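You operate a simulated robot arm through the tools that you are given. There is no shell and no other tool. Be economical: measure what you need, move in short steps, check, and stop when the job is done.

Carry out the task below with a simulated robot arm. There is one attempt and no reset: what you move stays moved.

TASK
Fetch the grey can and stand it on the wide black module. Then open the sinks drawer, fetch the green can and stand it in the inside of the sinks drawer, then shut the drawer. Then fetch the clean fan from the grey mat and set it on the grey plate. Then fetch the contactor from the blue mat and set it on the top of the test bench. Then take the grey relay and leave it on the middle of the packing bench. Keep to this order. Set down upright: grey can, green can, contactor.
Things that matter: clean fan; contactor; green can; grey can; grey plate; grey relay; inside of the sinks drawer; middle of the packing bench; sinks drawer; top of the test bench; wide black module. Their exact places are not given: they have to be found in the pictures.

Only the result counts: the job must be done as asked and must still hold three seconds after the hand-in. Knocking over, shifting, dropping, spilling or breaking anything else fails it.

THE ROBOT
A 7-joint arm with a two-finger parallel gripper on a trunk, on a base that drives. Base frame: it is fixed to the floor where the robot stands at the start and does not move with it; the origin is under the middle of the robot, x ahead of it, y to its left, z up. Units: mm, rad, N and s.
With the tool pointing down near the work surface it reaches from about 300 to 740 mm from the robot's upright axis, wherever it stands. Its first joint turns from -2.007 to 2.007 rad. Places, roughly: clean fan (8x8x3 cm) [300, 0, 700]; grey plate (15x14x2 cm) [-1100, -2700, 900]; inside of the sinks drawer [0, -2900, 600]; middle of the packing bench [-1400, 3400, 700]; sinks drawer [0, -2800, 600]; top of the test bench [2700, -1500, 700]; wide black module [750, -2750, 750]. Payload 3.91 kg.
The TCP is the grasp point between the finger pads, 30 mm short of the fingertips. In the tool frame z runs along the fingers and y along their closing line. Largest opening 110 mm; finger width 20, thickness 10; the body of the gripper, 48 by 112 mm, starts 55 mm behind the TCP.
Orientation is that of the tool frame in the base frame, as [roll, pitch, yaw] about the fixed x, y, z axes, in that order (R = Rz(yaw) Ry(pitch) Rx(roll)). With the fingers straight down and closing along the base's y, the tool's x points along the base's -x, its y along +y and its z along -z.

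THE INTERFACE
- The arm moves only by the tool drive_tool. Its argument "increments" is one flat list of numbers, 7 for each row, row after row: the gripper command, from -1 (fully open) to 1 (shut), values between in proportion, then the shift along the tool's x, y, z in mm, then the turn, a rotation vector about the tool's x, y, z in rad. In form: [claw, tx, ty, tz, ax, ay, az, claw, tx, ty, tz, ax, ay, az, ...]. A call has 1 to 20 rows; each row shifts and turns the commanded pose from where the row before left it, along the tool's axes as they then stand. Rows are played at 5 a second. More than 50 mm and 0.15 rad between two rows, or a gripper value outside its range, and nothing of the call is played. Where a pose cannot be reached the arm comes as near as it can. A force on the tool above 40 N (or 10 N above the force at the start of the call, whichever is more), or a blocked arm, ends the call early, and 0.2 s more pass. The fingers move at their own pace (about 108 mm/s each) and stop on an object; they squeeze with about 26 N. The grip force told is the motor's: it shows also when the fingers shut on nothing. Time passes only in rows, and 0.2 s behind the last, so rows that do not move let the fingers close. It gives the time, the measured TCP pose, the force on the tool (base axes), the opening and the grip force at its end, in the units of the frame above (readings bear some noise), with the torque about the TCP (base axes, N m) and any sound that the robot's microphone picked up, and new pictures: "show" is both (left out), scene, wrist or none.
- Cameras (640 x 400 px; columns grow to the right, rows downward): "scene" is now at [20, 161.7, 1287]; the picture's right is [0.09, -1.00, 0.00], its down [-0.73, -0.07, -0.68] and it looks along [0.68, 0.06, -0.73] (base axes); focal length 277 px, centre (320, 200). "wrist" rides on the gripper at [72, 17, -103] in the tool frame; the picture's right is [-0.23, 0.97, 0.00], its down [-0.76, -0.18, -0.62] and it looks along [-0.61, -0.14, 0.78] (tool axes); focal length 222 px, centre (320, 200).
- raise_lower(by): slides the trunk up (or, below 0, down) by that many mm; the arm and the scene camera ride with it, the base frame stays. It gives what a move gives, with no picture.
- base_move(legs): drives the robot by 1 to 6 legs, each [ahead, turn to the left] in mm and rad, along the robot's own axes; the way and the turn of a leg run together, so that a leg with both is an arc; at most 1500 mm and 3.142 rad a leg. The arm and the cameras ride along, it lands a little off, and it stops where it bumps. It gives what a move gives, and a new picture of the scene camera.
- aim_head(pan, tilt): turns the head with the scene camera to pan (to the left, within 2.705 rad either way) and tilt (down, from -0.506 to 1.204), counted from straight ahead of the robot. It gives what a move gives, and a new picture of the scene camera.
- probe_pixels(camera, pixels): for up to 12 pixels [column, row] of the newest picture of that camera ("zoom" is the newest enlarged one), the place [x, y, z] in the base frame of the surface seen there, good to about 3 mm. The clock stands still meanwhile.
- zoom(camera, box): a new picture of the part [left, top, right, bottom] of that camera's present view, enlarged. The clock stands still meanwhile.
- finish_job(): hands the job in; it is judged then, once.

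Go step by step. Measure first, check grasps and placings, and put right what went wrong. The budget is 124 turns and 260 pictures, counting those below and the enlarged ones. Unless the task says otherwise, let go and move clear before handing in.

The tools are called after ">>>" by a JSON object that holds its "fn" and its "kwargs". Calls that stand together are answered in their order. drive_tool: Moves the arm, as the interface text tells. Its arguments: {"type":"object","properties":{"increments":{"type":"array","items":{"type":"number"}},"show":{"type":"string","enum":["both","scene","wrist","none"]}},"required":["increments"]} The other tools are called the same way: raise_lower (by) slides the trunk up or down; base_move (legs) drives the base; aim_head (pan, tilt) turns the head that bears the scene camera; probe_pixels (camera, pixels) gives the place of the surface under pixels of a picture; zoom (camera, box) takes an enlarged picture of a part of a camera's view; finish_job () hands the job in.

At the start:

```text
time_s: 0.0
eef_pos: [467.2, 55.9, 986.9]
ee_rot: [3.141, -0.001, -3.14]
contact_force: [-0.4, -0.3, -0.1]
moment: [-0.03, -0.03, 0.02]
gripper_width: 109.9
grip_force: 0.0
trunk travel left (down, up): [-400.0, 590.0]
robot x, y, heading: [-0.2, 1.3, -0.002]
head pan, tilt: [0.094, 0.82]
```

scene: 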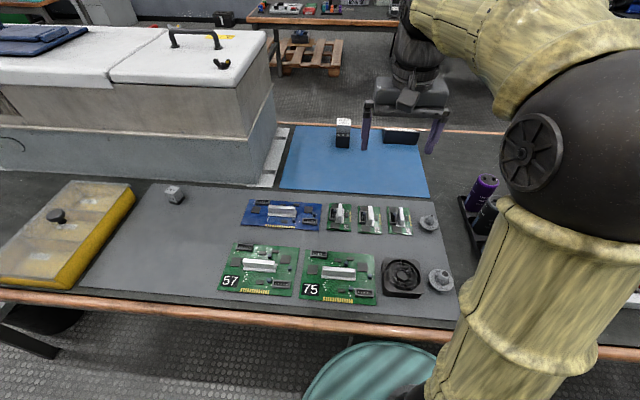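
wrist: 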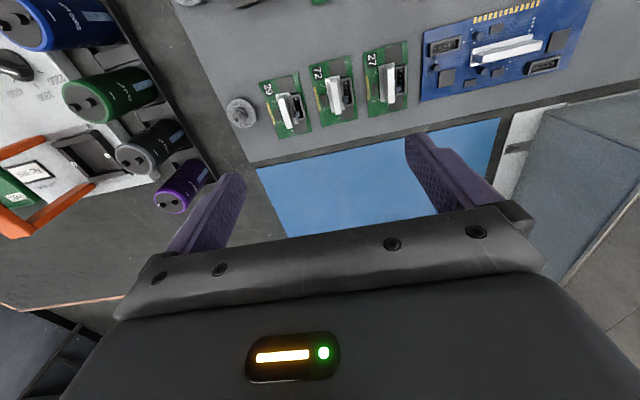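

The wrist picture shows a row of cans at left (blue, green, grey, purple, around [60-180, 20-190]); the fan is at scene pixel (402,275). I'll enlarge and measure.

>>> {"fn": "zoom", "kwargs": {"camera": "wrist", "box": [0, 0, 260, 240]}}

>>> {"fn": "probe_pixels", "kwargs": {"camera": "wrist", "pixels": [[20, 20], [85, 104], [130, 158], [170, 202], [150, 90], [180, 130], [205, 170], [230, 110], [15, 70], [100, 160]]}}

>>> {"fn": "aim_head", "kwargs": {"pan": -0.6, "tilt": 0.8}}

```text
1.67 times, centred on (130, 120) of wrist
```

zoom: 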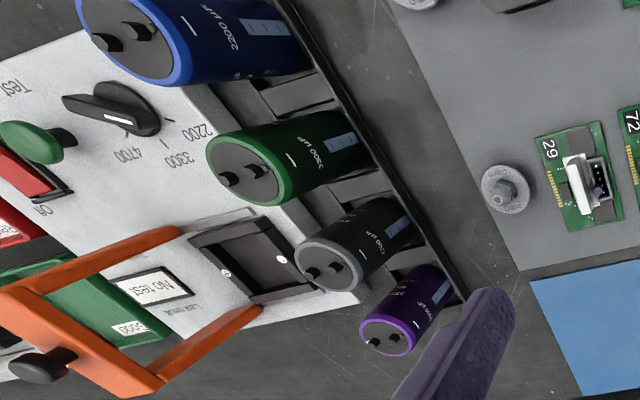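

```text
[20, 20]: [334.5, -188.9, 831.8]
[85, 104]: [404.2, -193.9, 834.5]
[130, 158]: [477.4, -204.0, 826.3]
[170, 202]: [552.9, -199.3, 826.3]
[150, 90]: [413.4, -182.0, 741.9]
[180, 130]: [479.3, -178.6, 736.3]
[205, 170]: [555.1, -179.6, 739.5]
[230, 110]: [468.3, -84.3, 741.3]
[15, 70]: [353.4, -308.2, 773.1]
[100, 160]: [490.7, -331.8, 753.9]
```

```text
time_s: 1.1
eef_pos: [467.8, 55.8, 986.7]
ee_rot: [-3.141, 0.001, -3.14]
contact_force: [0.4, 0.5, -0.2]
moment: [-0.01, -0.03, -0.01]
gripper_width: 110.3
grip_force: 0.1
trunk travel left (down, up): [-400.0, 590.0]
robot x, y, heading: [-0.1, -2.0, -0.002]
head pan, tilt: [-0.6, 0.799]
```

scene: 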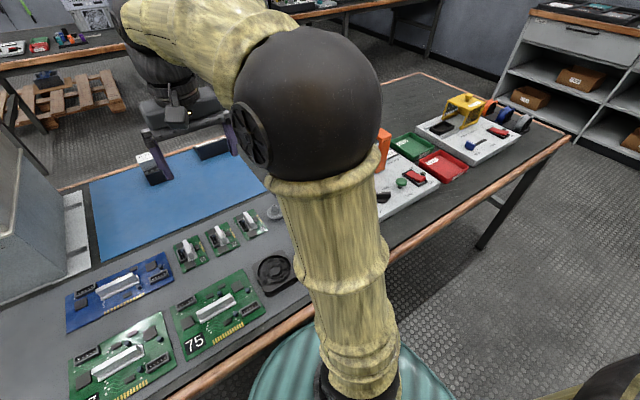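

The cans stand in a rack along x (blue x≈334, green 404, grey 477, purple 553; y≈-195, tops ≈830). I move above them to view and measure.

>>> {"fn": "drive_tool", "kwargs": {"increments": [-1, 0, -50, 0, 0, 0, 0, -1, 0, -50, 0, 0, 0, 0, -1, 0, -50, 0, 0, 0, 0, -1, 20, -50, 0, 0, 0, 0, -1, 40, -45, 0, 0, 0, 0, -1, 40, 0, 0, 0, 0, 0]}}

```text
refused: row 4 steps farther than a row can; nothing moved
```

>>> {"fn": "drive_tool", "kwargs": {"increments": [-1, 0, -50, 0, 0, 0, 0, -1, 0, -50, 0, 0, 0, 0, -1, 0, -50, 0, 0, 0, 0, -1, 20, -45, 0, 0, 0, 0, -1, 30, -39, 0, 0, 0, 0, -1, 40, 0, 0, 0, 0, 0]}}

```text
time_s: 2.5
eef_pos: [376.4, -181.6, 985.3]
ee_rot: [3.141, 0.0, -3.141]
contact_force: [0.3, -0.1, 0.3]
moment: [0.01, 0.01, 0.0]
gripper_width: 110.0
grip_force: 0.1
trunk travel left (down, up): [-400.0, 590.0]
robot x, y, heading: [-3.7, 1.0, 0.006]
head pan, tilt: [-0.6, 0.799]
```

scene: 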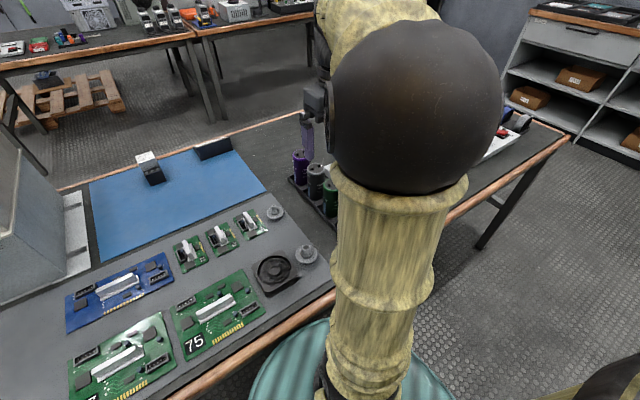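
wrist: 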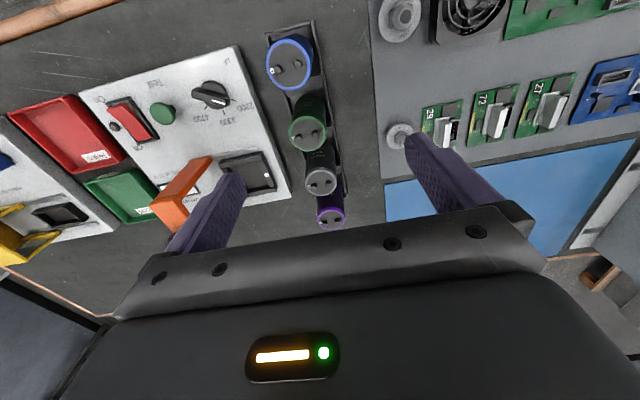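

The rack is now seen from above (grey can at (320,180), green (307,133)). Zoom and measure.

>>> {"fn": "zoom", "kwargs": {"camera": "wrist", "box": [225, 10, 395, 240]}}

>>> {"fn": "probe_pixels", "kwargs": {"camera": "wrist", "pixels": [[307, 118], [290, 133], [326, 133], [308, 150], [320, 168], [306, 181], [335, 181], [320, 194], [298, 175], [341, 175], [340, 195], [285, 110]]}}

```text
1.74 times, centred on (310, 125) of wrist
```

zoom: 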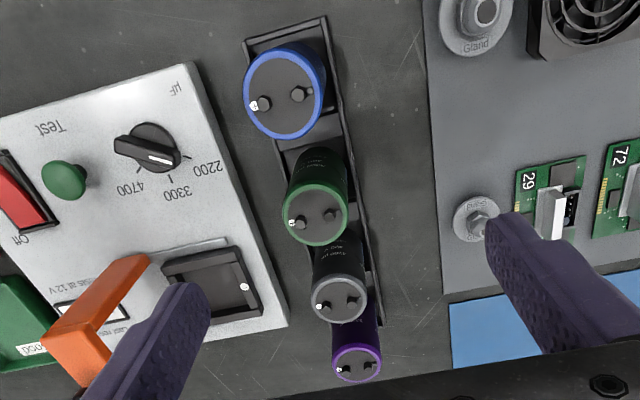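

```text
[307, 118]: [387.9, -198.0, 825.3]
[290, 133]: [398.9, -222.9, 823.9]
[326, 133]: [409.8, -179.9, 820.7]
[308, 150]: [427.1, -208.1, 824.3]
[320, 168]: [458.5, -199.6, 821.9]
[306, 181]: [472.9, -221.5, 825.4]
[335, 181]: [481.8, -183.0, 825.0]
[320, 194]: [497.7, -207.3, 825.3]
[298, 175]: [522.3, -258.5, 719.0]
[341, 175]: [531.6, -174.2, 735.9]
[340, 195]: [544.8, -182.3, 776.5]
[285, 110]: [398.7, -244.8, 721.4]
```

Grey can top centre ≈(478,-202,825), diameter ≈40; green ≈(407,-202). Move above grey, then lower part way.

>>> {"fn": "drive_tool", "kwargs": {"increments": [-1, -50, -10, 0, 0, 0, 0, -1, -48, -10, 0, 0, 0, 0, -1, -3, -1, 0, 0, 0, 0, -1, 0, 0, 50, 0, 0, 0, -1, 0, 0, 50, 0, 0, 0, -1, 0, 0, 20, 0, 0, 0], "show": "wrist"}}

```text
refused: row 1 steps farther than a row can; nothing moved
```

>>> {"fn": "drive_tool", "kwargs": {"increments": [-1, -40, -10, 0, 0, 0, 0, -1, -40, -10, 0, 0, 0, 0, -1, -22, -1, 0, 0, 0, 0, -1, 0, 0, 50, 0, 0, 0, -1, 0, 0, 50, 0, 0, 0, -1, 0, 0, 20, 0, 0, 0, -1, 0, 0, 0, 0, 0, 0], "show": "wrist"}}

```text
time_s: 4.1
eef_pos: [477.5, -198.4, 867.0]
ee_rot: [-3.141, -0.001, -3.141]
contact_force: [0.0, -0.7, -0.5]
moment: [0.0, 0.0, -0.02]
gripper_width: 110.1
grip_force: 0.1
trunk travel left (down, up): [-400.0, 590.0]
robot x, y, heading: [-0.6, 3.7, -0.004]
head pan, tilt: [-0.6, 0.799]
```

wrist: 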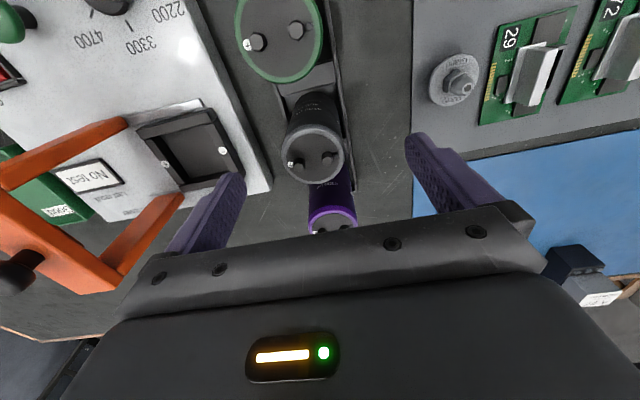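

>>> {"fn": "probe_pixels", "kwargs": {"camera": "wrist", "pixels": [[282, 155], [344, 155], [313, 125], [318, 184], [262, 165], [270, 185], [185, 205], [160, 250]]}}

```text
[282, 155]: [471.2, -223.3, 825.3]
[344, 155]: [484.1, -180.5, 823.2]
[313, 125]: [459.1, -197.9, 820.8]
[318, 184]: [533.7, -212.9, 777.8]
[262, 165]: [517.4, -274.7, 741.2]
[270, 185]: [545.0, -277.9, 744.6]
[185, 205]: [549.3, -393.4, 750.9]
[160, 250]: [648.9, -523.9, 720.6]
```

Can centre ≈(478,-202). Narrow the fingers to about 76 mm to keep clear of the tester box (edge y≈-265), descend to TCP z≈787 and close.

>>> {"fn": "drive_tool", "kwargs": {"increments": [-0.38, 0, -3.5, 0, 0, 0, 0, -0.38, 0, 0, 40, 0, 0, 0, -0.38, 0, 0, 40, 0, 0, 0, -0.38, 0, 0, 0, 0, 0, 0, 1, 0, 0, 0, 0, 0, 0, 1, 0, 0, 0, 0, 0, 0, 1, 0, 0, 0, 0, 0, 0], "show": "wrist"}}

```text
time_s: 5.7
eef_pos: [477.4, -203.1, 787.4]
ee_rot: [3.141, 0.0, -3.141]
contact_force: [-0.6, -0.6, 0.2]
moment: [-0.03, -0.05, -0.04]
gripper_width: 46.9
grip_force: 26.1
trunk travel left (down, up): [-400.0, 590.0]
robot x, y, heading: [2.8, -1.4, -0.003]
head pan, tilt: [-0.6, 0.799]
```

wrist: 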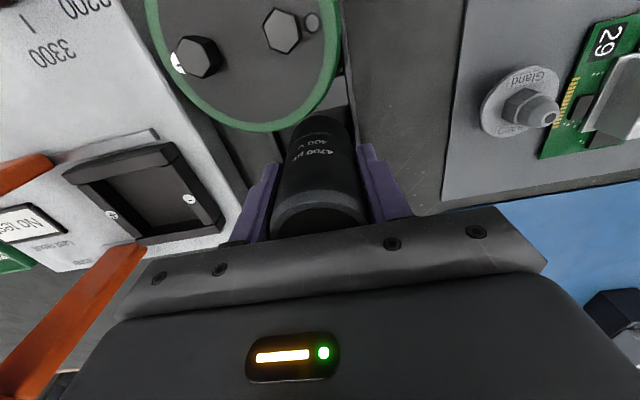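

Gripped at 46.9 mm, 26 N. Lift straight up and bring the arm back over, then look around to the right.

>>> {"fn": "drive_tool", "kwargs": {"increments": [1, 0, 0, -40, 0, 0, 0, 1, 0, 0, -50, 0, 0, 0, 1, 0, 0, -50, 0, 0, 0, 1, 0, 0, -50, 0, 0, 0, 1, 0, 0, -30, 0, 0, 0, 1, 0, 0, 0, 0, 0, 0], "show": "wrist"}}

>>> {"fn": "aim_head", "kwargs": {"pan": -1.6, "tilt": 0.45}}

>>> {"fn": "aim_head", "kwargs": {"pan": -2.4, "tilt": 0.45}}

```text
time_s: 7.1
eef_pos: [479.4, -203.4, 1007.0]
ee_rot: [3.141, -0.003, -3.141]
contact_force: [-0.4, -0.2, -2.8]
moment: [0.03, -0.03, 0.05]
gripper_width: 46.9
grip_force: 26.1
trunk travel left (down, up): [-400.0, 590.0]
robot x, y, heading: [-0.4, -0.1, -0.002]
head pan, tilt: [-0.6, 0.799]
```

wrist: 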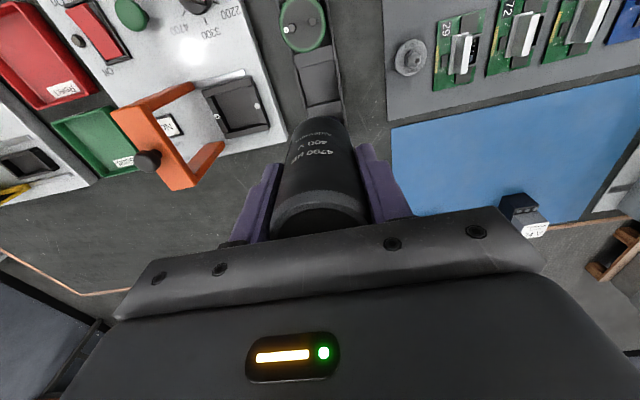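

```text
time_s: 8.3
eef_pos: [479.8, -203.4, 1007.8]
ee_rot: [-3.14, 0.0, -3.141]
contact_force: [0.3, -0.3, -2.5]
moment: [0.01, -0.02, 0.0]
gripper_width: 46.8
grip_force: 26.0
trunk travel left (down, up): [-400.0, 590.0]
robot x, y, heading: [0.6, 1.0, -0.003]
head pan, tilt: [-1.6, 0.45]
```

scene: 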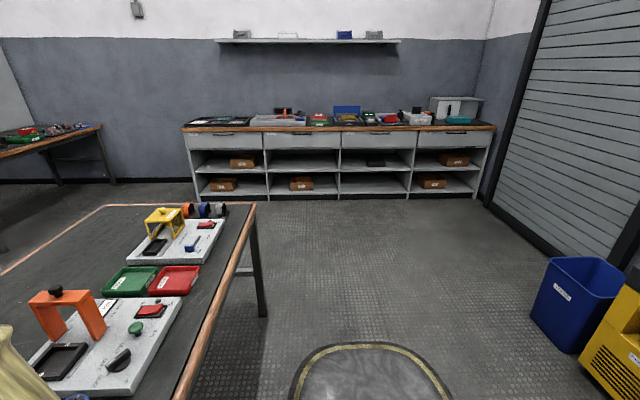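

```text
time_s: 9.5
eef_pos: [481.6, -204.4, 1007.2]
ee_rot: [-3.14, -0.001, -3.141]
contact_force: [0.8, 0.4, -3.3]
moment: [-0.01, -0.01, 0.01]
gripper_width: 47.0
grip_force: 25.7
trunk travel left (down, up): [-400.0, 590.0]
robot x, y, heading: [-0.6, 1.6, -0.001]
head pan, tilt: [-2.4, 0.45]
```

scene: 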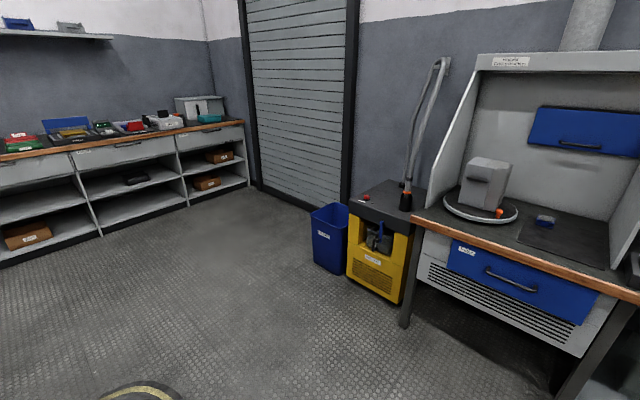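

A long bench with four drawers stands along y≈-2700 (scene, pan -1.6). Look at it enlarged for labels and the black module.

>>> {"fn": "aim_head", "kwargs": {"pan": -1.6, "tilt": 0.3}}

>>> {"fn": "zoom", "kwargs": {"camera": "scene", "box": [170, 140, 350, 252]}}

>>> {"fn": "zoom", "kwargs": {"camera": "scene", "box": [330, 140, 510, 252]}}

>>> {"fn": "probe_pixels", "kwargs": {"camera": "scene", "pixels": [[190, 176], [225, 176], [290, 176], [375, 176], [450, 176], [190, 166], [490, 170], [210, 160], [235, 160], [250, 260], [100, 270]]}}

```text
time_s: 10.6
eef_pos: [481.2, -202.9, 1007.1]
ee_rot: [-3.141, 0.001, 3.142]
contact_force: [0.2, 0.1, -2.6]
moment: [-0.03, -0.02, 0.0]
gripper_width: 47.1
grip_force: 26.1
trunk travel left (down, up): [-400.0, 590.0]
robot x, y, heading: [-4.0, 0.7, 0.001]
head pan, tilt: [-1.6, 0.3]
```

scene: 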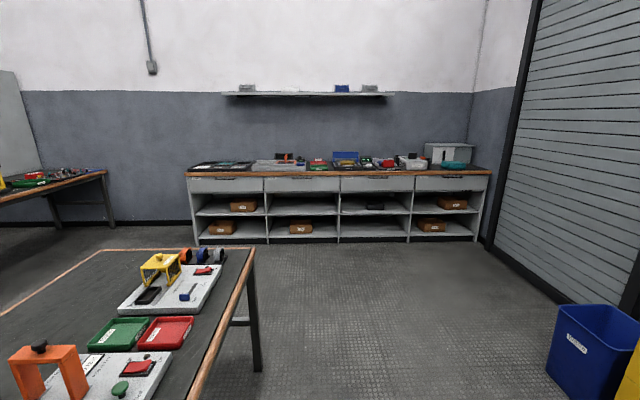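

```text
3.56 times, centred on (260, 196) of scene
```

zoom: 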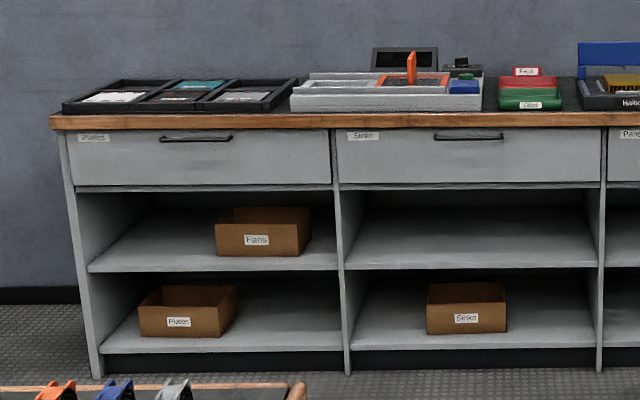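

```text
3.56 times, centred on (420, 196) of scene
```

zoom: 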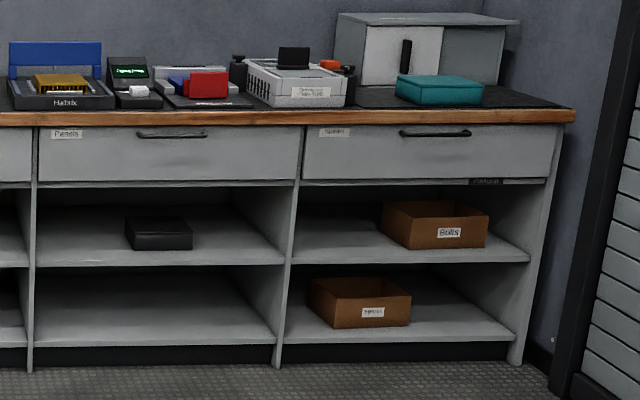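

```text
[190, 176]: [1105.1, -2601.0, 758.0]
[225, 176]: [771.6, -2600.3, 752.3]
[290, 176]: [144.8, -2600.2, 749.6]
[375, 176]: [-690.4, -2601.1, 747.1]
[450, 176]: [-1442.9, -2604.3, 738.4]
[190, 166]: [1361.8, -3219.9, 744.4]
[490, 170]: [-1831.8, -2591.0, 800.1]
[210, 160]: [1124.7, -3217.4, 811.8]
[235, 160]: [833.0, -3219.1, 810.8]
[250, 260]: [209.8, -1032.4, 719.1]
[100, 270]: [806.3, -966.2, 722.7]
```

The drawer labelled "Sinks" spans roughly x -260..400, and the black tray is near x≈600-1100 on the bench. I back off and drive toward it around the table corner (210,-1032).

>>> {"fn": "base_move", "kwargs": {"legs": [[-200, 0], [0, -1.571], [1500, 0]]}}

```text
time_s: 22.9
eef_pos: [-339.7, -1966.5, 1006.3]
ee_rot: [3.141, 0.002, 1.613]
contact_force: [0.3, 0.9, -2.5]
moment: [0.01, 0.01, 0.0]
gripper_width: 47.1
grip_force: 25.8
trunk travel left (down, up): [-400.0, 590.0]
robot x, y, heading: [-155.6, -1480.0, -1.526]
head pan, tilt: [-1.6, 0.3]
```

scene: 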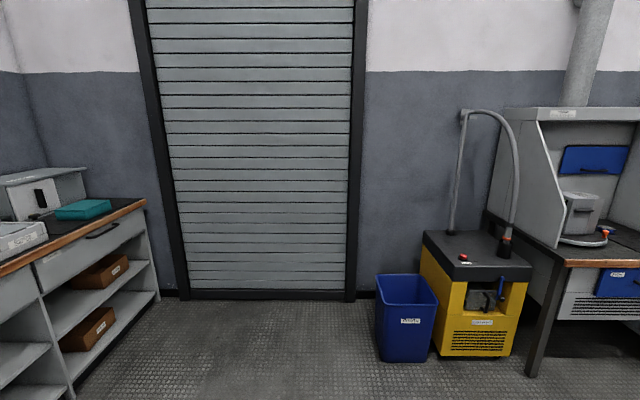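

>>> {"fn": "base_move", "kwargs": {"legs": [[0, 0.862], [1087, 0], [0, -0.907]]}}

>>> {"fn": "aim_head", "kwargs": {"pan": 0.0, "tilt": 0.6}}

```text
time_s: 33.0
eef_pos: [499.1, -2622.7, 1007.0]
ee_rot: [3.141, 0.002, 1.577]
contact_force: [1.1, 0.0, -3.4]
moment: [0.02, 0.05, 0.01]
gripper_width: 47.0
grip_force: 25.9
trunk travel left (down, up): [-400.0, 590.0]
robot x, y, heading: [702.8, -2139.0, -1.566]
head pan, tilt: [-1.6, 0.3]
```

scene: 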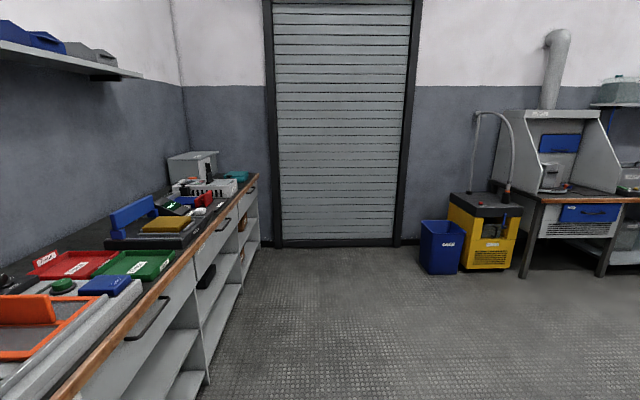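

```text
time_s: 34.7
eef_pos: [498.7, -2622.6, 1007.3]
ee_rot: [3.141, 0.0, 1.576]
contact_force: [0.0, -0.1, -2.5]
moment: [0.05, 0.01, 0.01]
gripper_width: 46.8
grip_force: 26.0
trunk travel left (down, up): [-400.0, 590.0]
robot x, y, heading: [701.6, -2140.8, -1.571]
head pan, tilt: [0.0, 0.6]
```

scene: 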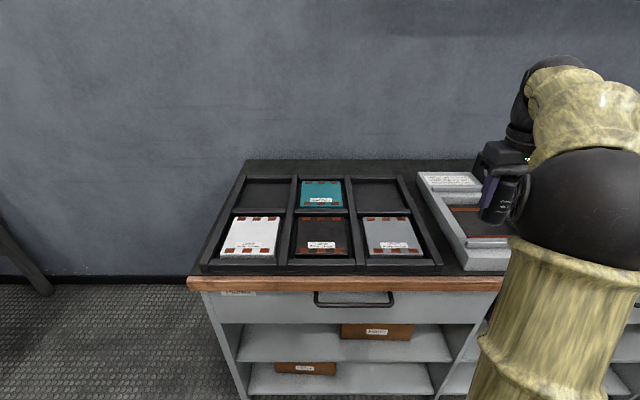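

A 6-cell tray holds flat modules: white, teal, black (322,237), grey. Zoom and measure the black one.

>>> {"fn": "zoom", "kwargs": {"camera": "scene", "box": [190, 155, 450, 317]}}

>>> {"fn": "probe_pixels", "kwargs": {"camera": "scene", "pixels": [[322, 230], [322, 237], [300, 225], [347, 225], [300, 250], [347, 250], [322, 246], [322, 259], [322, 213], [288, 237], [357, 237], [380, 195]]}}

```text
2.46 times, centred on (320, 236) of scene
```

zoom: 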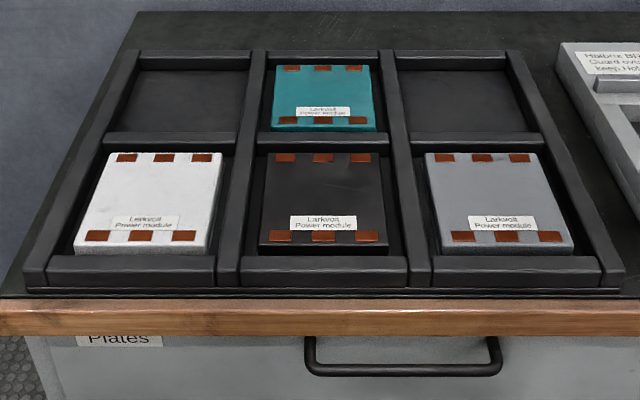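

```text
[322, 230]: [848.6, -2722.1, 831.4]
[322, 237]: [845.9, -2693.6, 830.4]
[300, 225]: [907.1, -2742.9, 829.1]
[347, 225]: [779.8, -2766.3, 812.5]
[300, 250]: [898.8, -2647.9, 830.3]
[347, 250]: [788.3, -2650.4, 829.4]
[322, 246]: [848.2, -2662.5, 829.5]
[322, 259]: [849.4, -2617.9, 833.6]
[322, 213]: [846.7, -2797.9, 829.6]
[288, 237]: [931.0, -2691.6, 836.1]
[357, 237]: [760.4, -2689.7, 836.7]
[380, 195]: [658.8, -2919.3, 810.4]
```

Black module top z≈830, x 783–906, y -2645..-2745; target the can at (845,-2697). Swing over and lower to TCP z≈910.

>>> {"fn": "drive_tool", "kwargs": {"increments": [1, -10, 48, 0, 0, 0, 0, 1, -10, 48, 0, 0, 0, 0, 1, -10, 48, 0, 0, 0, 0, 1, -10, 48, 0, 0, 0, 0, 1, -10, 48, 0, 0, 0, 0, 1, -12, 48, 0, 0, 0, 0, 1, -12, 46, 0, 0, 0, 0, 1, 0, 12, 0, 0, 0, 0, 1, 0, 0, 40, 0, 0, 0, 1, 0, 0, 40, 0, 0, 0, 1, 0, 0, 15, 0, 0, 0, 1, 0, 0, 0, 0, 0, 0]}}

```text
time_s: 37.3
eef_pos: [844.6, -2695.6, 911.0]
ee_rot: [3.14, -0.001, 1.574]
contact_force: [-0.6, 0.3, -2.0]
moment: [0.01, -0.02, 0.0]
gripper_width: 46.8
grip_force: 25.7
trunk travel left (down, up): [-400.0, 590.0]
robot x, y, heading: [704.0, -2137.2, -1.566]
head pan, tilt: [0.0, 0.6]
```

scene: 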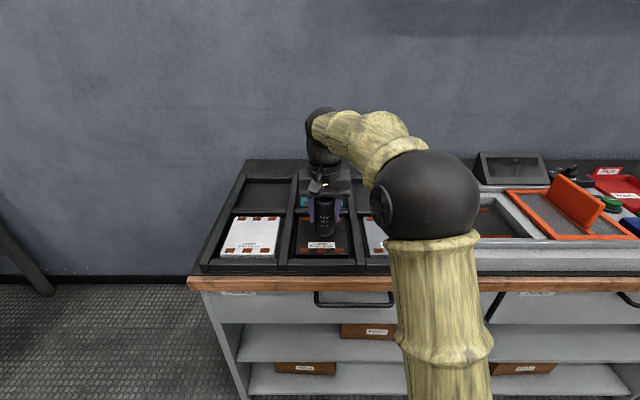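
wrist: 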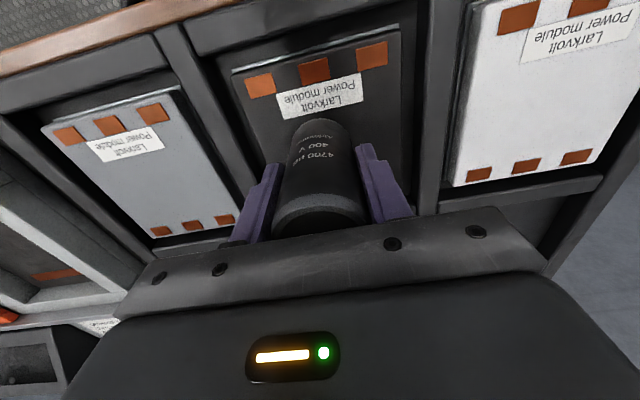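

>>> {"fn": "drive_tool", "kwargs": {"increments": [1, 0, 0, 10, 0, 0, 0, 1, 0, 0, 5, 0, 0, 0, 1, 0, 0, 2, 0, 0, 0, 1, 0, 0, 0, 0, 0, 0], "show": "scene"}}

>>> {"fn": "zoom", "kwargs": {"camera": "scene", "box": [270, 170, 380, 270]}}

```text
time_s: 38.3
eef_pos: [844.8, -2695.4, 893.4]
ee_rot: [-3.141, 0.001, 1.575]
contact_force: [0.3, -0.5, -2.8]
moment: [0.01, 0.03, 0.01]
gripper_width: 47.0
grip_force: 26.0
trunk travel left (down, up): [-400.0, 590.0]
robot x, y, heading: [700.1, -2142.3, -1.566]
head pan, tilt: [0.0, 0.6]
```

scene: 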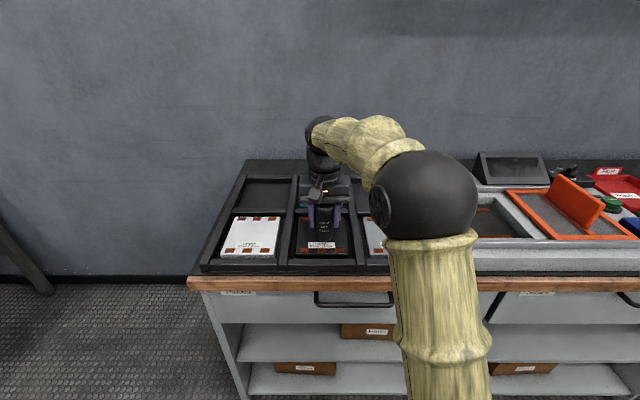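

```text
4.00 times, centred on (325, 220) of scene
```

zoom: 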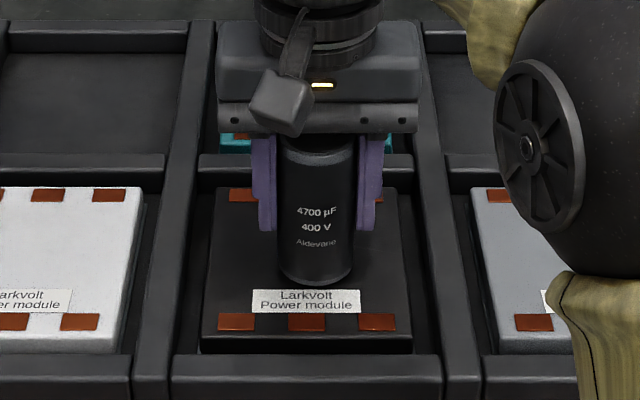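

Can bottom is close to the module; lower in 1–2 mm steps watching force.

>>> {"fn": "drive_tool", "kwargs": {"increments": [1, 0, 0, 1.5, 0, 0, 0, 1, 0, 0, 1.5, 0, 0, 0, 1, 0, 0, 0, 0, 0, 0], "show": "none"}}

>>> {"fn": "drive_tool", "kwargs": {"increments": [1, 0, 0, 1.5, 0, 0, 0, 1, 0, 0, 1, 0, 0, 0, 1, 0, 0, 0, 0, 0, 0], "show": "none"}}

```text
time_s: 39.1
eef_pos: [844.3, -2695.6, 893.6]
ee_rot: [-3.141, -0.001, 1.578]
contact_force: [-0.3, 0.3, -3.0]
moment: [0.0, -0.01, -0.01]
gripper_width: 47.1
grip_force: 25.8
trunk travel left (down, up): [-400.0, 590.0]
robot x, y, heading: [701.7, -2139.2, -1.567]
head pan, tilt: [0.0, 0.6]
```

```text
time_s: 39.9
eef_pos: [844.0, -2694.2, 892.1]
ee_rot: [3.138, 0.003, 1.576]
contact_force: [1.0, -4.4, 9.8]
moment: [-0.05, 0.05, 0.0]
gripper_width: 46.6
grip_force: 26.1
trunk travel left (down, up): [-400.0, 590.0]
robot x, y, heading: [702.4, -2143.0, -1.567]
head pan, tilt: [0.0, 0.6]
```

Contact felt (+9.8 N). Release and rise.

>>> {"fn": "drive_tool", "kwargs": {"increments": [0.0, 0, 0, 0, 0, 0, 0, -0.4, 0, 0, 0, 0, 0, 0, -0.4, 0, 0, 0, 0, 0, 0, -0.4, 0, 0, -40, 0, 0, 0, -0.4, 0, 0, -50, 0, 0, 0, -0.4, 0, 0, -50, 0, 0, 0, -0.4, 0, 0, 0, 0, 0, 0]}}

>>> {"fn": "zoom", "kwargs": {"camera": "scene", "box": [270, 170, 380, 270]}}

```text
time_s: 41.5
eef_pos: [845.5, -2694.6, 1034.6]
ee_rot: [3.141, -0.001, 1.576]
contact_force: [-0.5, 0.3, 0.4]
moment: [-0.01, 0.01, -0.03]
gripper_width: 76.9
grip_force: 0.0
trunk travel left (down, up): [-400.0, 590.0]
robot x, y, heading: [694.7, -2142.6, -1.568]
head pan, tilt: [0.0, 0.6]
```

scene: 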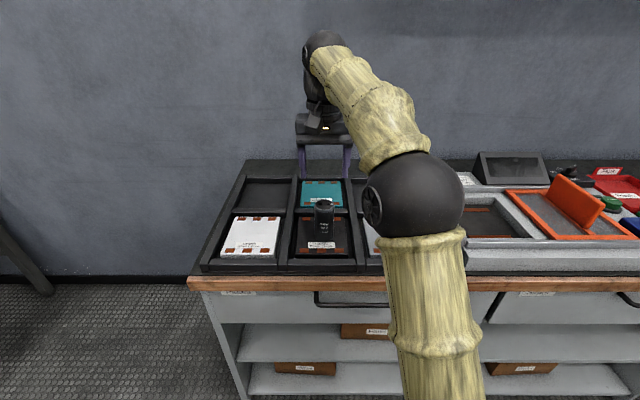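
wrist: 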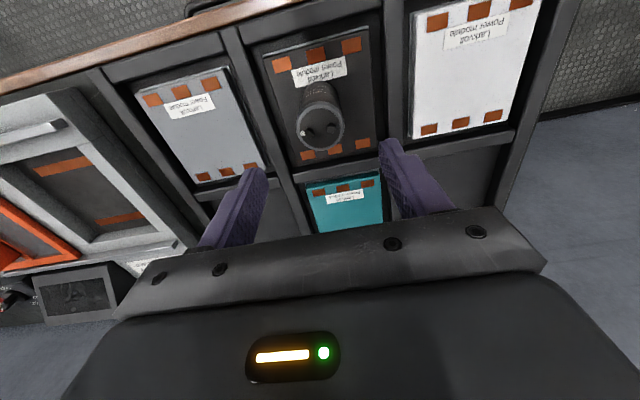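

```text
4.00 times, centred on (325, 220) of scene
```

zoom: 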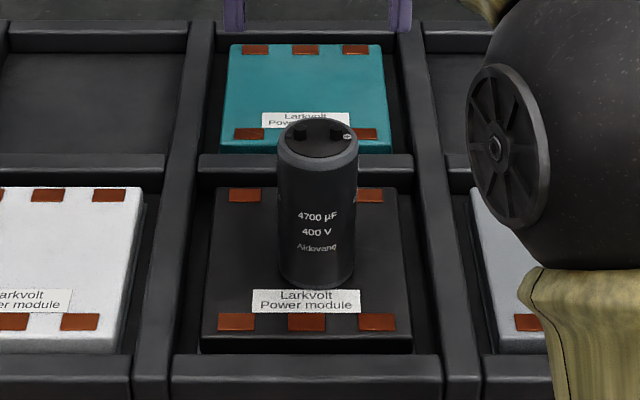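

The grey can stands on the black module. Next the Sinks drawer: back off, move along the bench to about x≈60.

>>> {"fn": "base_move", "kwargs": {"legs": [[-150, 0], [0, -1.571], [620, 0], [0, 1.571]]}}

>>> {"fn": "aim_head", "kwargs": {"pan": -0.1, "tilt": 0.8}}

```text
time_s: 53.5
eef_pos: [219.4, -2560.8, 1034.4]
ee_rot: [3.141, 0.0, 1.582]
contact_force: [0.1, 0.8, -0.1]
moment: [-0.01, -0.02, 0.02]
gripper_width: 76.9
grip_force: 0.0
trunk travel left (down, up): [-400.0, 590.0]
robot x, y, heading: [73.4, -2006.1, -1.562]
head pan, tilt: [0.0, 0.6]
```

scene: 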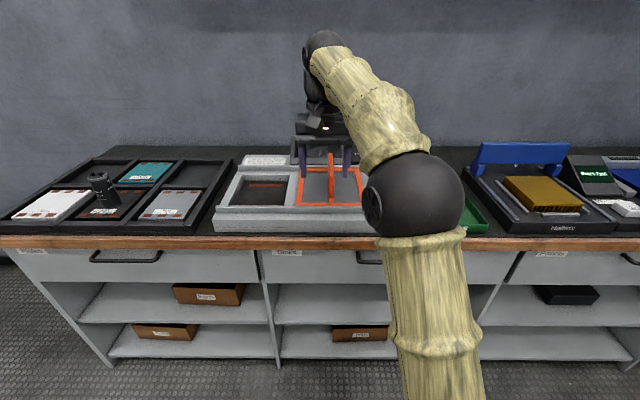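

```text
time_s: 54.3
eef_pos: [219.5, -2559.9, 1033.6]
ee_rot: [3.141, 0.0, 1.58]
contact_force: [0.7, 0.4, 0.5]
moment: [-0.04, -0.03, -0.04]
gripper_width: 77.1
grip_force: 0.1
trunk travel left (down, up): [-400.0, 590.0]
robot x, y, heading: [71.6, -2007.9, -1.561]
head pan, tilt: [-0.099, 0.799]
```

scene: 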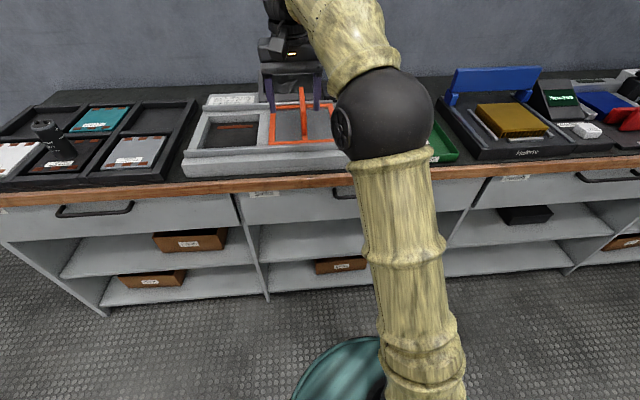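

>>> {"fn": "probe_pixels", "kwargs": {"camera": "scene", "pixels": [[95, 211], [60, 211], [130, 207], [90, 225], [242, 215], [340, 196], [345, 197], [300, 205], [264, 193], [485, 185], [300, 185], [300, 178]]}}

>>> {"fn": "zoom", "kwargs": {"camera": "scene", "box": [40, 180, 170, 261]}}

```text
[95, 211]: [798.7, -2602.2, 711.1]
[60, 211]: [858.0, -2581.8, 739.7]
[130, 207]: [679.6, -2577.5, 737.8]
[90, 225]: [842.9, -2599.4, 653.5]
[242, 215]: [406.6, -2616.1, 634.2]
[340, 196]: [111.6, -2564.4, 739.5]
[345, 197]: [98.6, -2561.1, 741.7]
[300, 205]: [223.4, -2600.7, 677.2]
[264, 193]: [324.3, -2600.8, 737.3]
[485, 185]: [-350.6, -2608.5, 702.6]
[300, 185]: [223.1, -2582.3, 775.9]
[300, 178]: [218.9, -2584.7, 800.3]
```

```text
4.92 times, centred on (105, 220) of scene
```

zoom: 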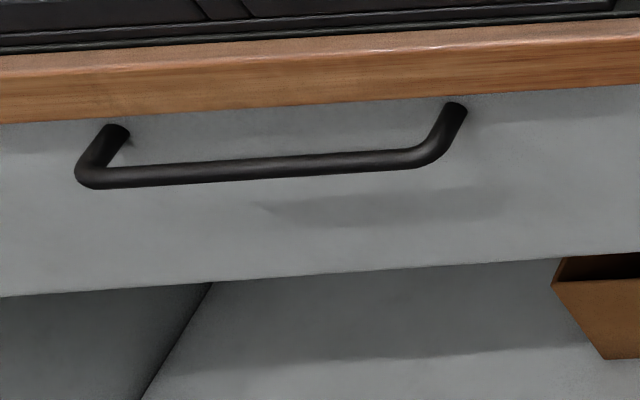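

Handle bars stand at y≈-2561, z≈741 with the face at y=-2600; the Sinks handle is centred near x≈20. I shift over there and yaw the tool so the fingers close along y, then tilt.

>>> {"fn": "drive_tool", "kwargs": {"increments": [-0.4, 0, -49, 0, 0, 0, 0, -0.4, 0, -49, 0, 0, 0, 0, -0.4, 0, -49, 0, 0, 0, 0, -0.4, 20, -40, 0, 0, 0, 0, -0.4, 40, 0, 0, 0, 0, 0, -0.4, 0, 0, 0, 0, 0, 0.1428, -0.4, 0, 0, 0, 0, 0, 0.1428, -0.4, 0, 0, 0, 0, 0, 0.1428, -0.4, 0, 0, 0, 0, 0, 0.1428, -0.4, 0, 0, 0, 0, 0, 0.1428, -0.4, 0, 0, 0, 0, 0, 0.1428, -0.4, 0, 0, 0, 0, 0, 0.1428, -0.4, 0, 0, 0, 0, 0, 0.1428, -0.4, 0, 0, 0, 0, 0, 0.1428, -0.4, 0, 0, 0, 0, 0, 0.1428, -0.4, 0, 0, 0, 0, 0, 0.1428, -0.4, 0, 0, 0, 0, 0, 0], "show": "wrist"}}

```text
time_s: 57.9
eef_pos: [31.6, -2503.7, 1034.5]
ee_rot: [-3.142, 0.001, 0.008]
contact_force: [0.2, -0.7, -0.2]
moment: [-0.05, 0.01, 0.0]
gripper_width: 76.8
grip_force: 0.1
trunk travel left (down, up): [-400.0, 590.0]
robot x, y, heading: [72.0, -2010.4, -1.56]
head pan, tilt: [-0.099, 0.799]
```

wrist: 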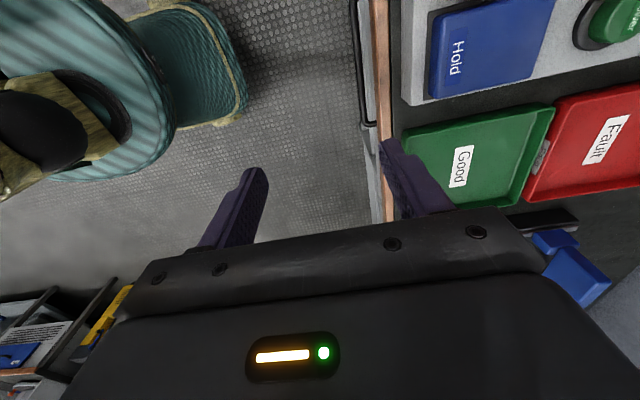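

The handle is at wrist column ≈360, rows 0–125. Measure it, then tilt.

>>> {"fn": "probe_pixels", "kwargs": {"camera": "wrist", "pixels": [[358, 40], [356, 20], [362, 100], [363, 122], [370, 100], [381, 60]]}}

>>> {"fn": "drive_tool", "kwargs": {"increments": [-0.4, 0, 0, 0, -0.143, 0, 0, -0.4, 0, 0, 0, -0.143, 0, 0, -0.4, 0, 0, 0, -0.143, 0, 0, -0.4, 0, 0, 0, -0.143, 0, 0, -0.4, 0, 0, 0, -0.143, 0, 0, -0.4, 0, 0, 0, -0.143, 0, 0, -0.4, 0, 0, 0, -0.143, 0, 0, -0.4, 0, 0, 0, 0, 0, 0]}}

```text
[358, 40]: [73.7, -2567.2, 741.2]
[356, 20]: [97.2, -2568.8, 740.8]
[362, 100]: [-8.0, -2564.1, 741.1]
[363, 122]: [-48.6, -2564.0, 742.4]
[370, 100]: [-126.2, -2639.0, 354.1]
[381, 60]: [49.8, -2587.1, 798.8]
```

```text
time_s: 59.7
eef_pos: [32.6, -2502.2, 1034.4]
ee_rot: [2.139, 0.001, 0.008]
contact_force: [-0.1, -0.1, 0.4]
moment: [0.0, 0.03, 0.02]
gripper_width: 76.9
grip_force: 0.0
trunk travel left (down, up): [-400.0, 590.0]
robot x, y, heading: [68.8, -2013.1, -1.564]
head pan, tilt: [-0.099, 0.799]
```

scene: 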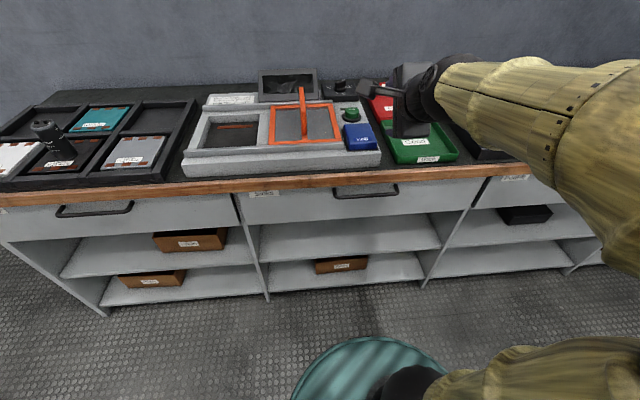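
wrist: 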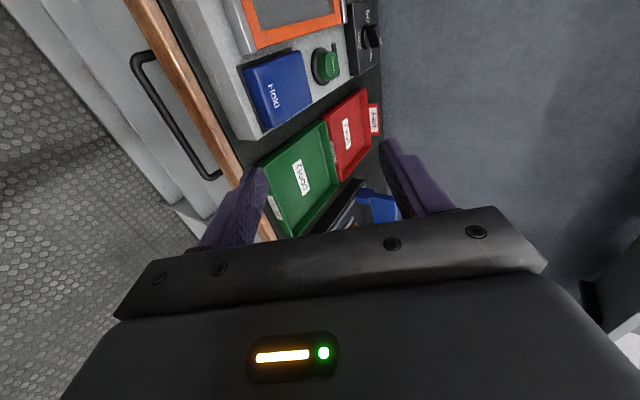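

Tool tilted fine (tool z ≈ (0,-0.84,-0.54)). Handle: bar at y≈-2565, z≈741, x -58..118. Lower the trunk by 245 to the pre-grasp height.

>>> {"fn": "drive_tool", "kwargs": {"increments": [0.45, -8, -11, -7, 0, 0, 0, 0.45, 0, 0, 0, 0, 0, 0], "show": "none"}}

>>> {"fn": "raise_lower", "kwargs": {"by": -245}}

>>> {"fn": "aim_head", "kwargs": {"pan": -0.15, "tilt": 0.6}}

```text
time_s: 60.3
eef_pos: [24.1, -2490.6, 1028.4]
ee_rot: [2.144, -0.001, 0.012]
contact_force: [-0.2, -0.6, 0.2]
moment: [-0.01, -0.04, 0.0]
gripper_width: 30.1
grip_force: 0.1
trunk travel left (down, up): [-400.0, 590.0]
robot x, y, heading: [72.1, -2009.7, -1.56]
head pan, tilt: [-0.099, 0.799]
```

```text
time_s: 62.8
eef_pos: [25.0, -2492.8, 779.8]
ee_rot: [2.148, 0.001, 0.011]
contact_force: [-1.2, -0.9, 1.0]
moment: [0.02, -0.03, 0.03]
gripper_width: 30.2
grip_force: 0.1
trunk travel left (down, up): [-155.0, 835.0]
robot x, y, heading: [71.2, -2008.9, -1.561]
head pan, tilt: [-0.099, 0.799]
```

```text
time_s: 63.5
eef_pos: [25.4, -2492.6, 781.0]
ee_rot: [2.15, -0.002, 0.01]
contact_force: [-0.3, -0.7, 0.1]
moment: [-0.02, 0.0, 0.0]
gripper_width: 30.4
grip_force: 0.1
trunk travel left (down, up): [-155.0, 835.0]
robot x, y, heading: [72.1, -2007.8, -1.563]
head pan, tilt: [-0.15, 0.6]
```

scene: 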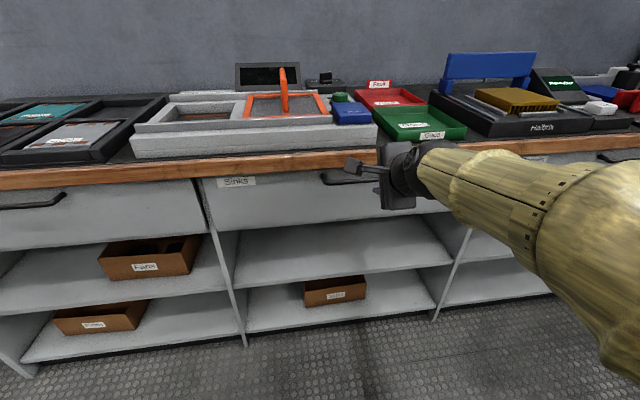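

>>> {"fn": "drive_tool", "kwargs": {"increments": [0.45, 0, 6, 25, 0, 0, 0, 0.45, 0, 0, 20, 0, 0, 0, 0.45, 0, 0, 0, 0, 0, 0]}}

>>> {"fn": "zoom", "kwargs": {"camera": "scene", "box": [280, 130, 440, 230]}}

```text
time_s: 64.3
eef_pos: [24.4, -2533.5, 764.1]
ee_rot: [2.14, 0.0, 0.009]
contact_force: [-0.1, -0.2, 1.0]
moment: [0.0, 0.0, 0.0]
gripper_width: 30.4
grip_force: 0.1
trunk travel left (down, up): [-155.0, 835.0]
robot x, y, heading: [70.4, -2008.7, -1.562]
head pan, tilt: [-0.15, 0.6]
```

scene: 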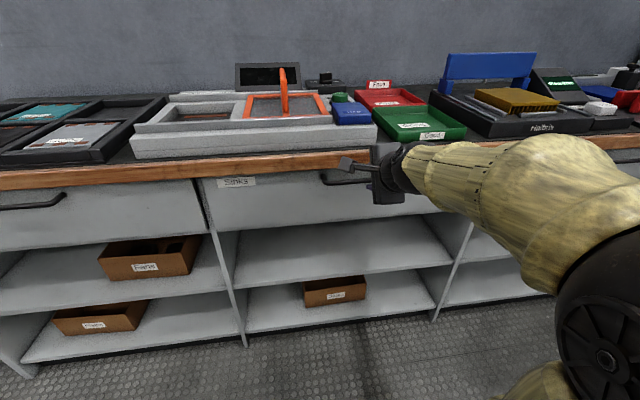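
wrist: 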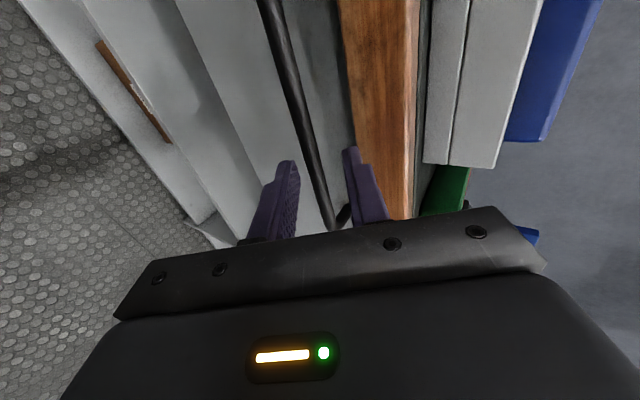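

```text
4.00 times, centred on (360, 180) of scene
```

zoom: 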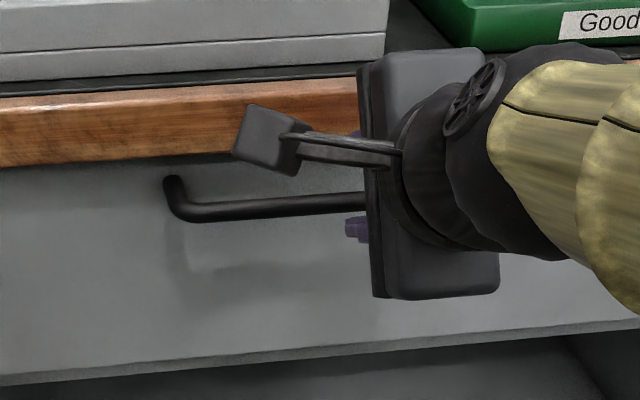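

The bar lies between the fingers; advance 22 mm more and close.

>>> {"fn": "drive_tool", "kwargs": {"increments": [0.45, 0, 0, 12, 0, 0, 0, 0.45, 0, 0, 10, 0, 0, 0, 0.45, 0, 0, 0, 0, 0, 0, 1, 0, 0, 0, 0, 0, 0, 1, 0, 0, 0, 0, 0, 0, 1, 0, 0, 0, 0, 0, 0], "show": "wrist"}}

```text
time_s: 65.6
eef_pos: [25.9, -2549.0, 747.1]
ee_rot: [2.157, -0.001, 0.013]
contact_force: [-0.4, 6.7, -0.8]
moment: [0.1, -0.02, 0.14]
gripper_width: 11.8
grip_force: 45.1
trunk travel left (down, up): [-155.0, 835.0]
robot x, y, heading: [71.1, -2011.8, -1.559]
head pan, tilt: [-0.15, 0.6]
stopped in row 6: the force on the tool passed its limit (the readings are from after the stop); the commanded pose is now the measured one
```

wrist: 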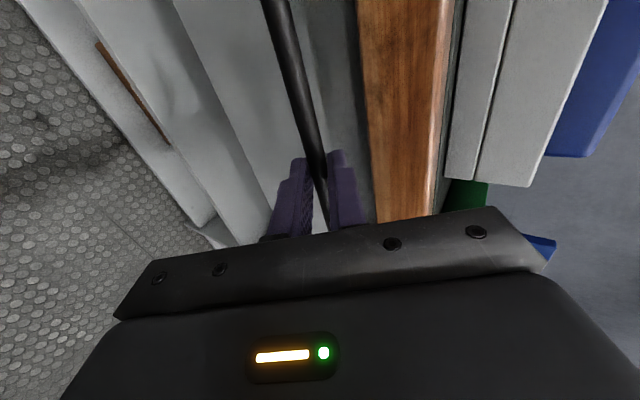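

Bar gripped (11.8 mm). Pull the drawer by backing the base 100 mm first.

>>> {"fn": "base_move", "kwargs": {"legs": [[-100, 0]]}}

```text
time_s: 66.7
eef_pos: [24.7, -2449.5, 748.2]
ee_rot: [2.154, -0.002, 0.013]
contact_force: [0.2, 1.8, 0.2]
moment: [0.03, -0.07, 0.07]
gripper_width: 11.6
grip_force: 45.5
trunk travel left (down, up): [-155.0, 835.0]
robot x, y, heading: [69.0, -1909.4, -1.562]
head pan, tilt: [-0.15, 0.6]
```

scene: 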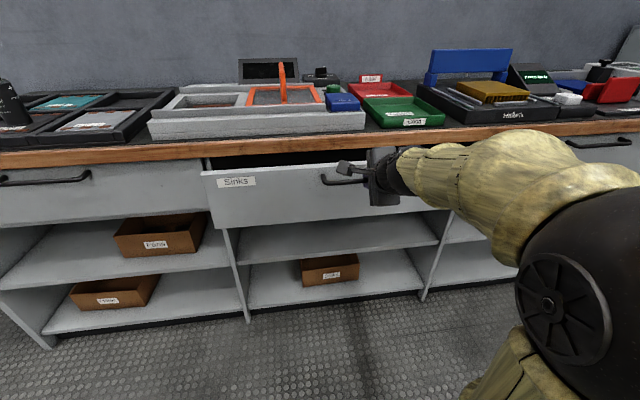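

The drawer is opening. Pull further by 180 mm.

>>> {"fn": "base_move", "kwargs": {"legs": [[-180, 0]]}}

```text
time_s: 68.2
eef_pos: [25.1, -2271.7, 747.9]
ee_rot: [2.154, -0.001, 0.014]
contact_force: [11.1, -0.4, 4.0]
moment: [-0.05, -0.68, 0.86]
gripper_width: 11.3
grip_force: 44.5
trunk travel left (down, up): [-155.0, 835.0]
robot x, y, heading: [69.4, -1732.9, -1.56]
head pan, tilt: [-0.15, 0.6]
```

scene: 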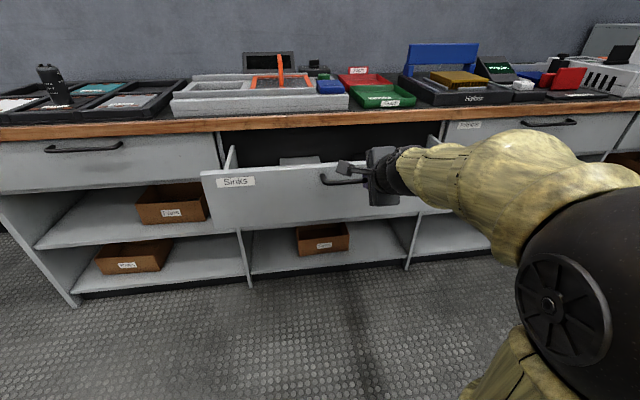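

Open ≈277 mm. Release, back the fingers out along the tool axis, and raise the trunk.

>>> {"fn": "drive_tool", "kwargs": {"increments": [0.4, 0, 0, 0, 0, 0, 0, 0.4, 0, 0, 0, 0, 0, 0, 0.4, 0, 0, -20, 0, 0, 0, 0.4, 0, 0, -35, 0, 0, 0, 0.4, 0, 0, -35, 0, 0, 0, 0.4, 0, 0, 0, 0, 0, 0], "show": "none"}}

>>> {"fn": "raise_lower", "kwargs": {"by": 285}}

>>> {"fn": "aim_head", "kwargs": {"pan": -0.1, "tilt": 0.75}}

```text
time_s: 69.6
eef_pos: [23.5, -2208.3, 775.6]
ee_rot: [2.206, -0.005, 0.022]
contact_force: [0.4, -0.8, -0.2]
moment: [0.04, 0.02, -0.01]
gripper_width: 33.0
grip_force: 0.0
trunk travel left (down, up): [-155.0, 835.0]
robot x, y, heading: [69.9, -1733.9, -1.568]
head pan, tilt: [-0.15, 0.6]
```

```text
time_s: 72.5
eef_pos: [21.3, -2197.2, 1083.2]
ee_rot: [2.153, -0.002, 0.017]
contact_force: [0.7, -0.7, 0.3]
moment: [0.0, 0.02, 0.03]
gripper_width: 32.9
grip_force: 0.1
trunk travel left (down, up): [-440.0, 550.0]
robot x, y, heading: [67.0, -1729.9, -1.559]
head pan, tilt: [-0.15, 0.6]
```

```text
time_s: 73.2
eef_pos: [21.7, -2197.1, 1081.5]
ee_rot: [2.154, -0.001, 0.013]
contact_force: [-0.8, -0.7, -0.4]
moment: [-0.03, -0.01, -0.01]
gripper_width: 32.8
grip_force: 0.1
trunk travel left (down, up): [-440.0, 550.0]
robot x, y, heading: [70.3, -1732.8, -1.565]
head pan, tilt: [-0.099, 0.75]
```

scene: 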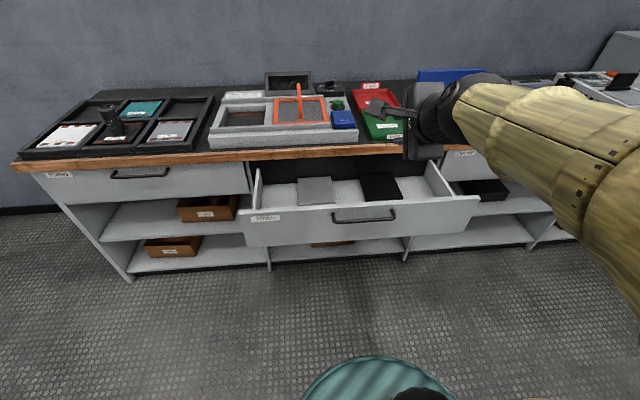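

The drawer is open; a grey and a black plate lie inside, free floor at left (280,193) and right (420,190). Measure.

>>> {"fn": "zoom", "kwargs": {"camera": "scene", "box": [230, 150, 490, 260]}}

>>> {"fn": "probe_pixels", "kwargs": {"camera": "scene", "pixels": [[280, 193], [285, 203], [310, 190], [345, 190], [380, 187], [418, 188], [425, 178], [262, 190], [360, 207], [255, 215], [420, 199], [365, 218]]}}

```text
2.46 times, centred on (360, 205) of scene
```

zoom: 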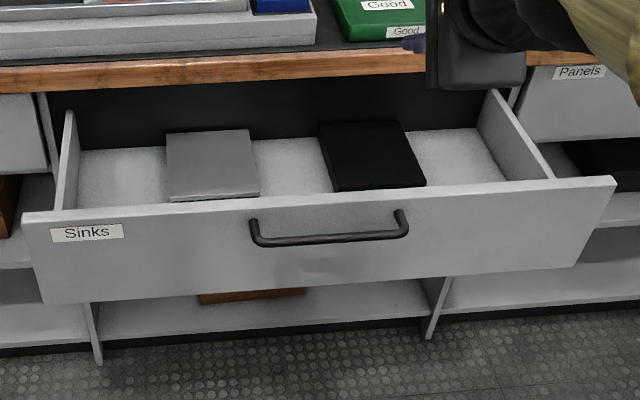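

```text
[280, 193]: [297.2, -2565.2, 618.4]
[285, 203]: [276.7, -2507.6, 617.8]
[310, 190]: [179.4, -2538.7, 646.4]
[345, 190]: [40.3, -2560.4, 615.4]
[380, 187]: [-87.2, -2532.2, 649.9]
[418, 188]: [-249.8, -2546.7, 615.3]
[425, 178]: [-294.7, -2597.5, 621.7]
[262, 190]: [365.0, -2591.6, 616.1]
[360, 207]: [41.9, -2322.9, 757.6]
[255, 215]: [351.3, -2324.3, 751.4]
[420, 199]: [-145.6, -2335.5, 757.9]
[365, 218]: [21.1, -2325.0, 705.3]
```

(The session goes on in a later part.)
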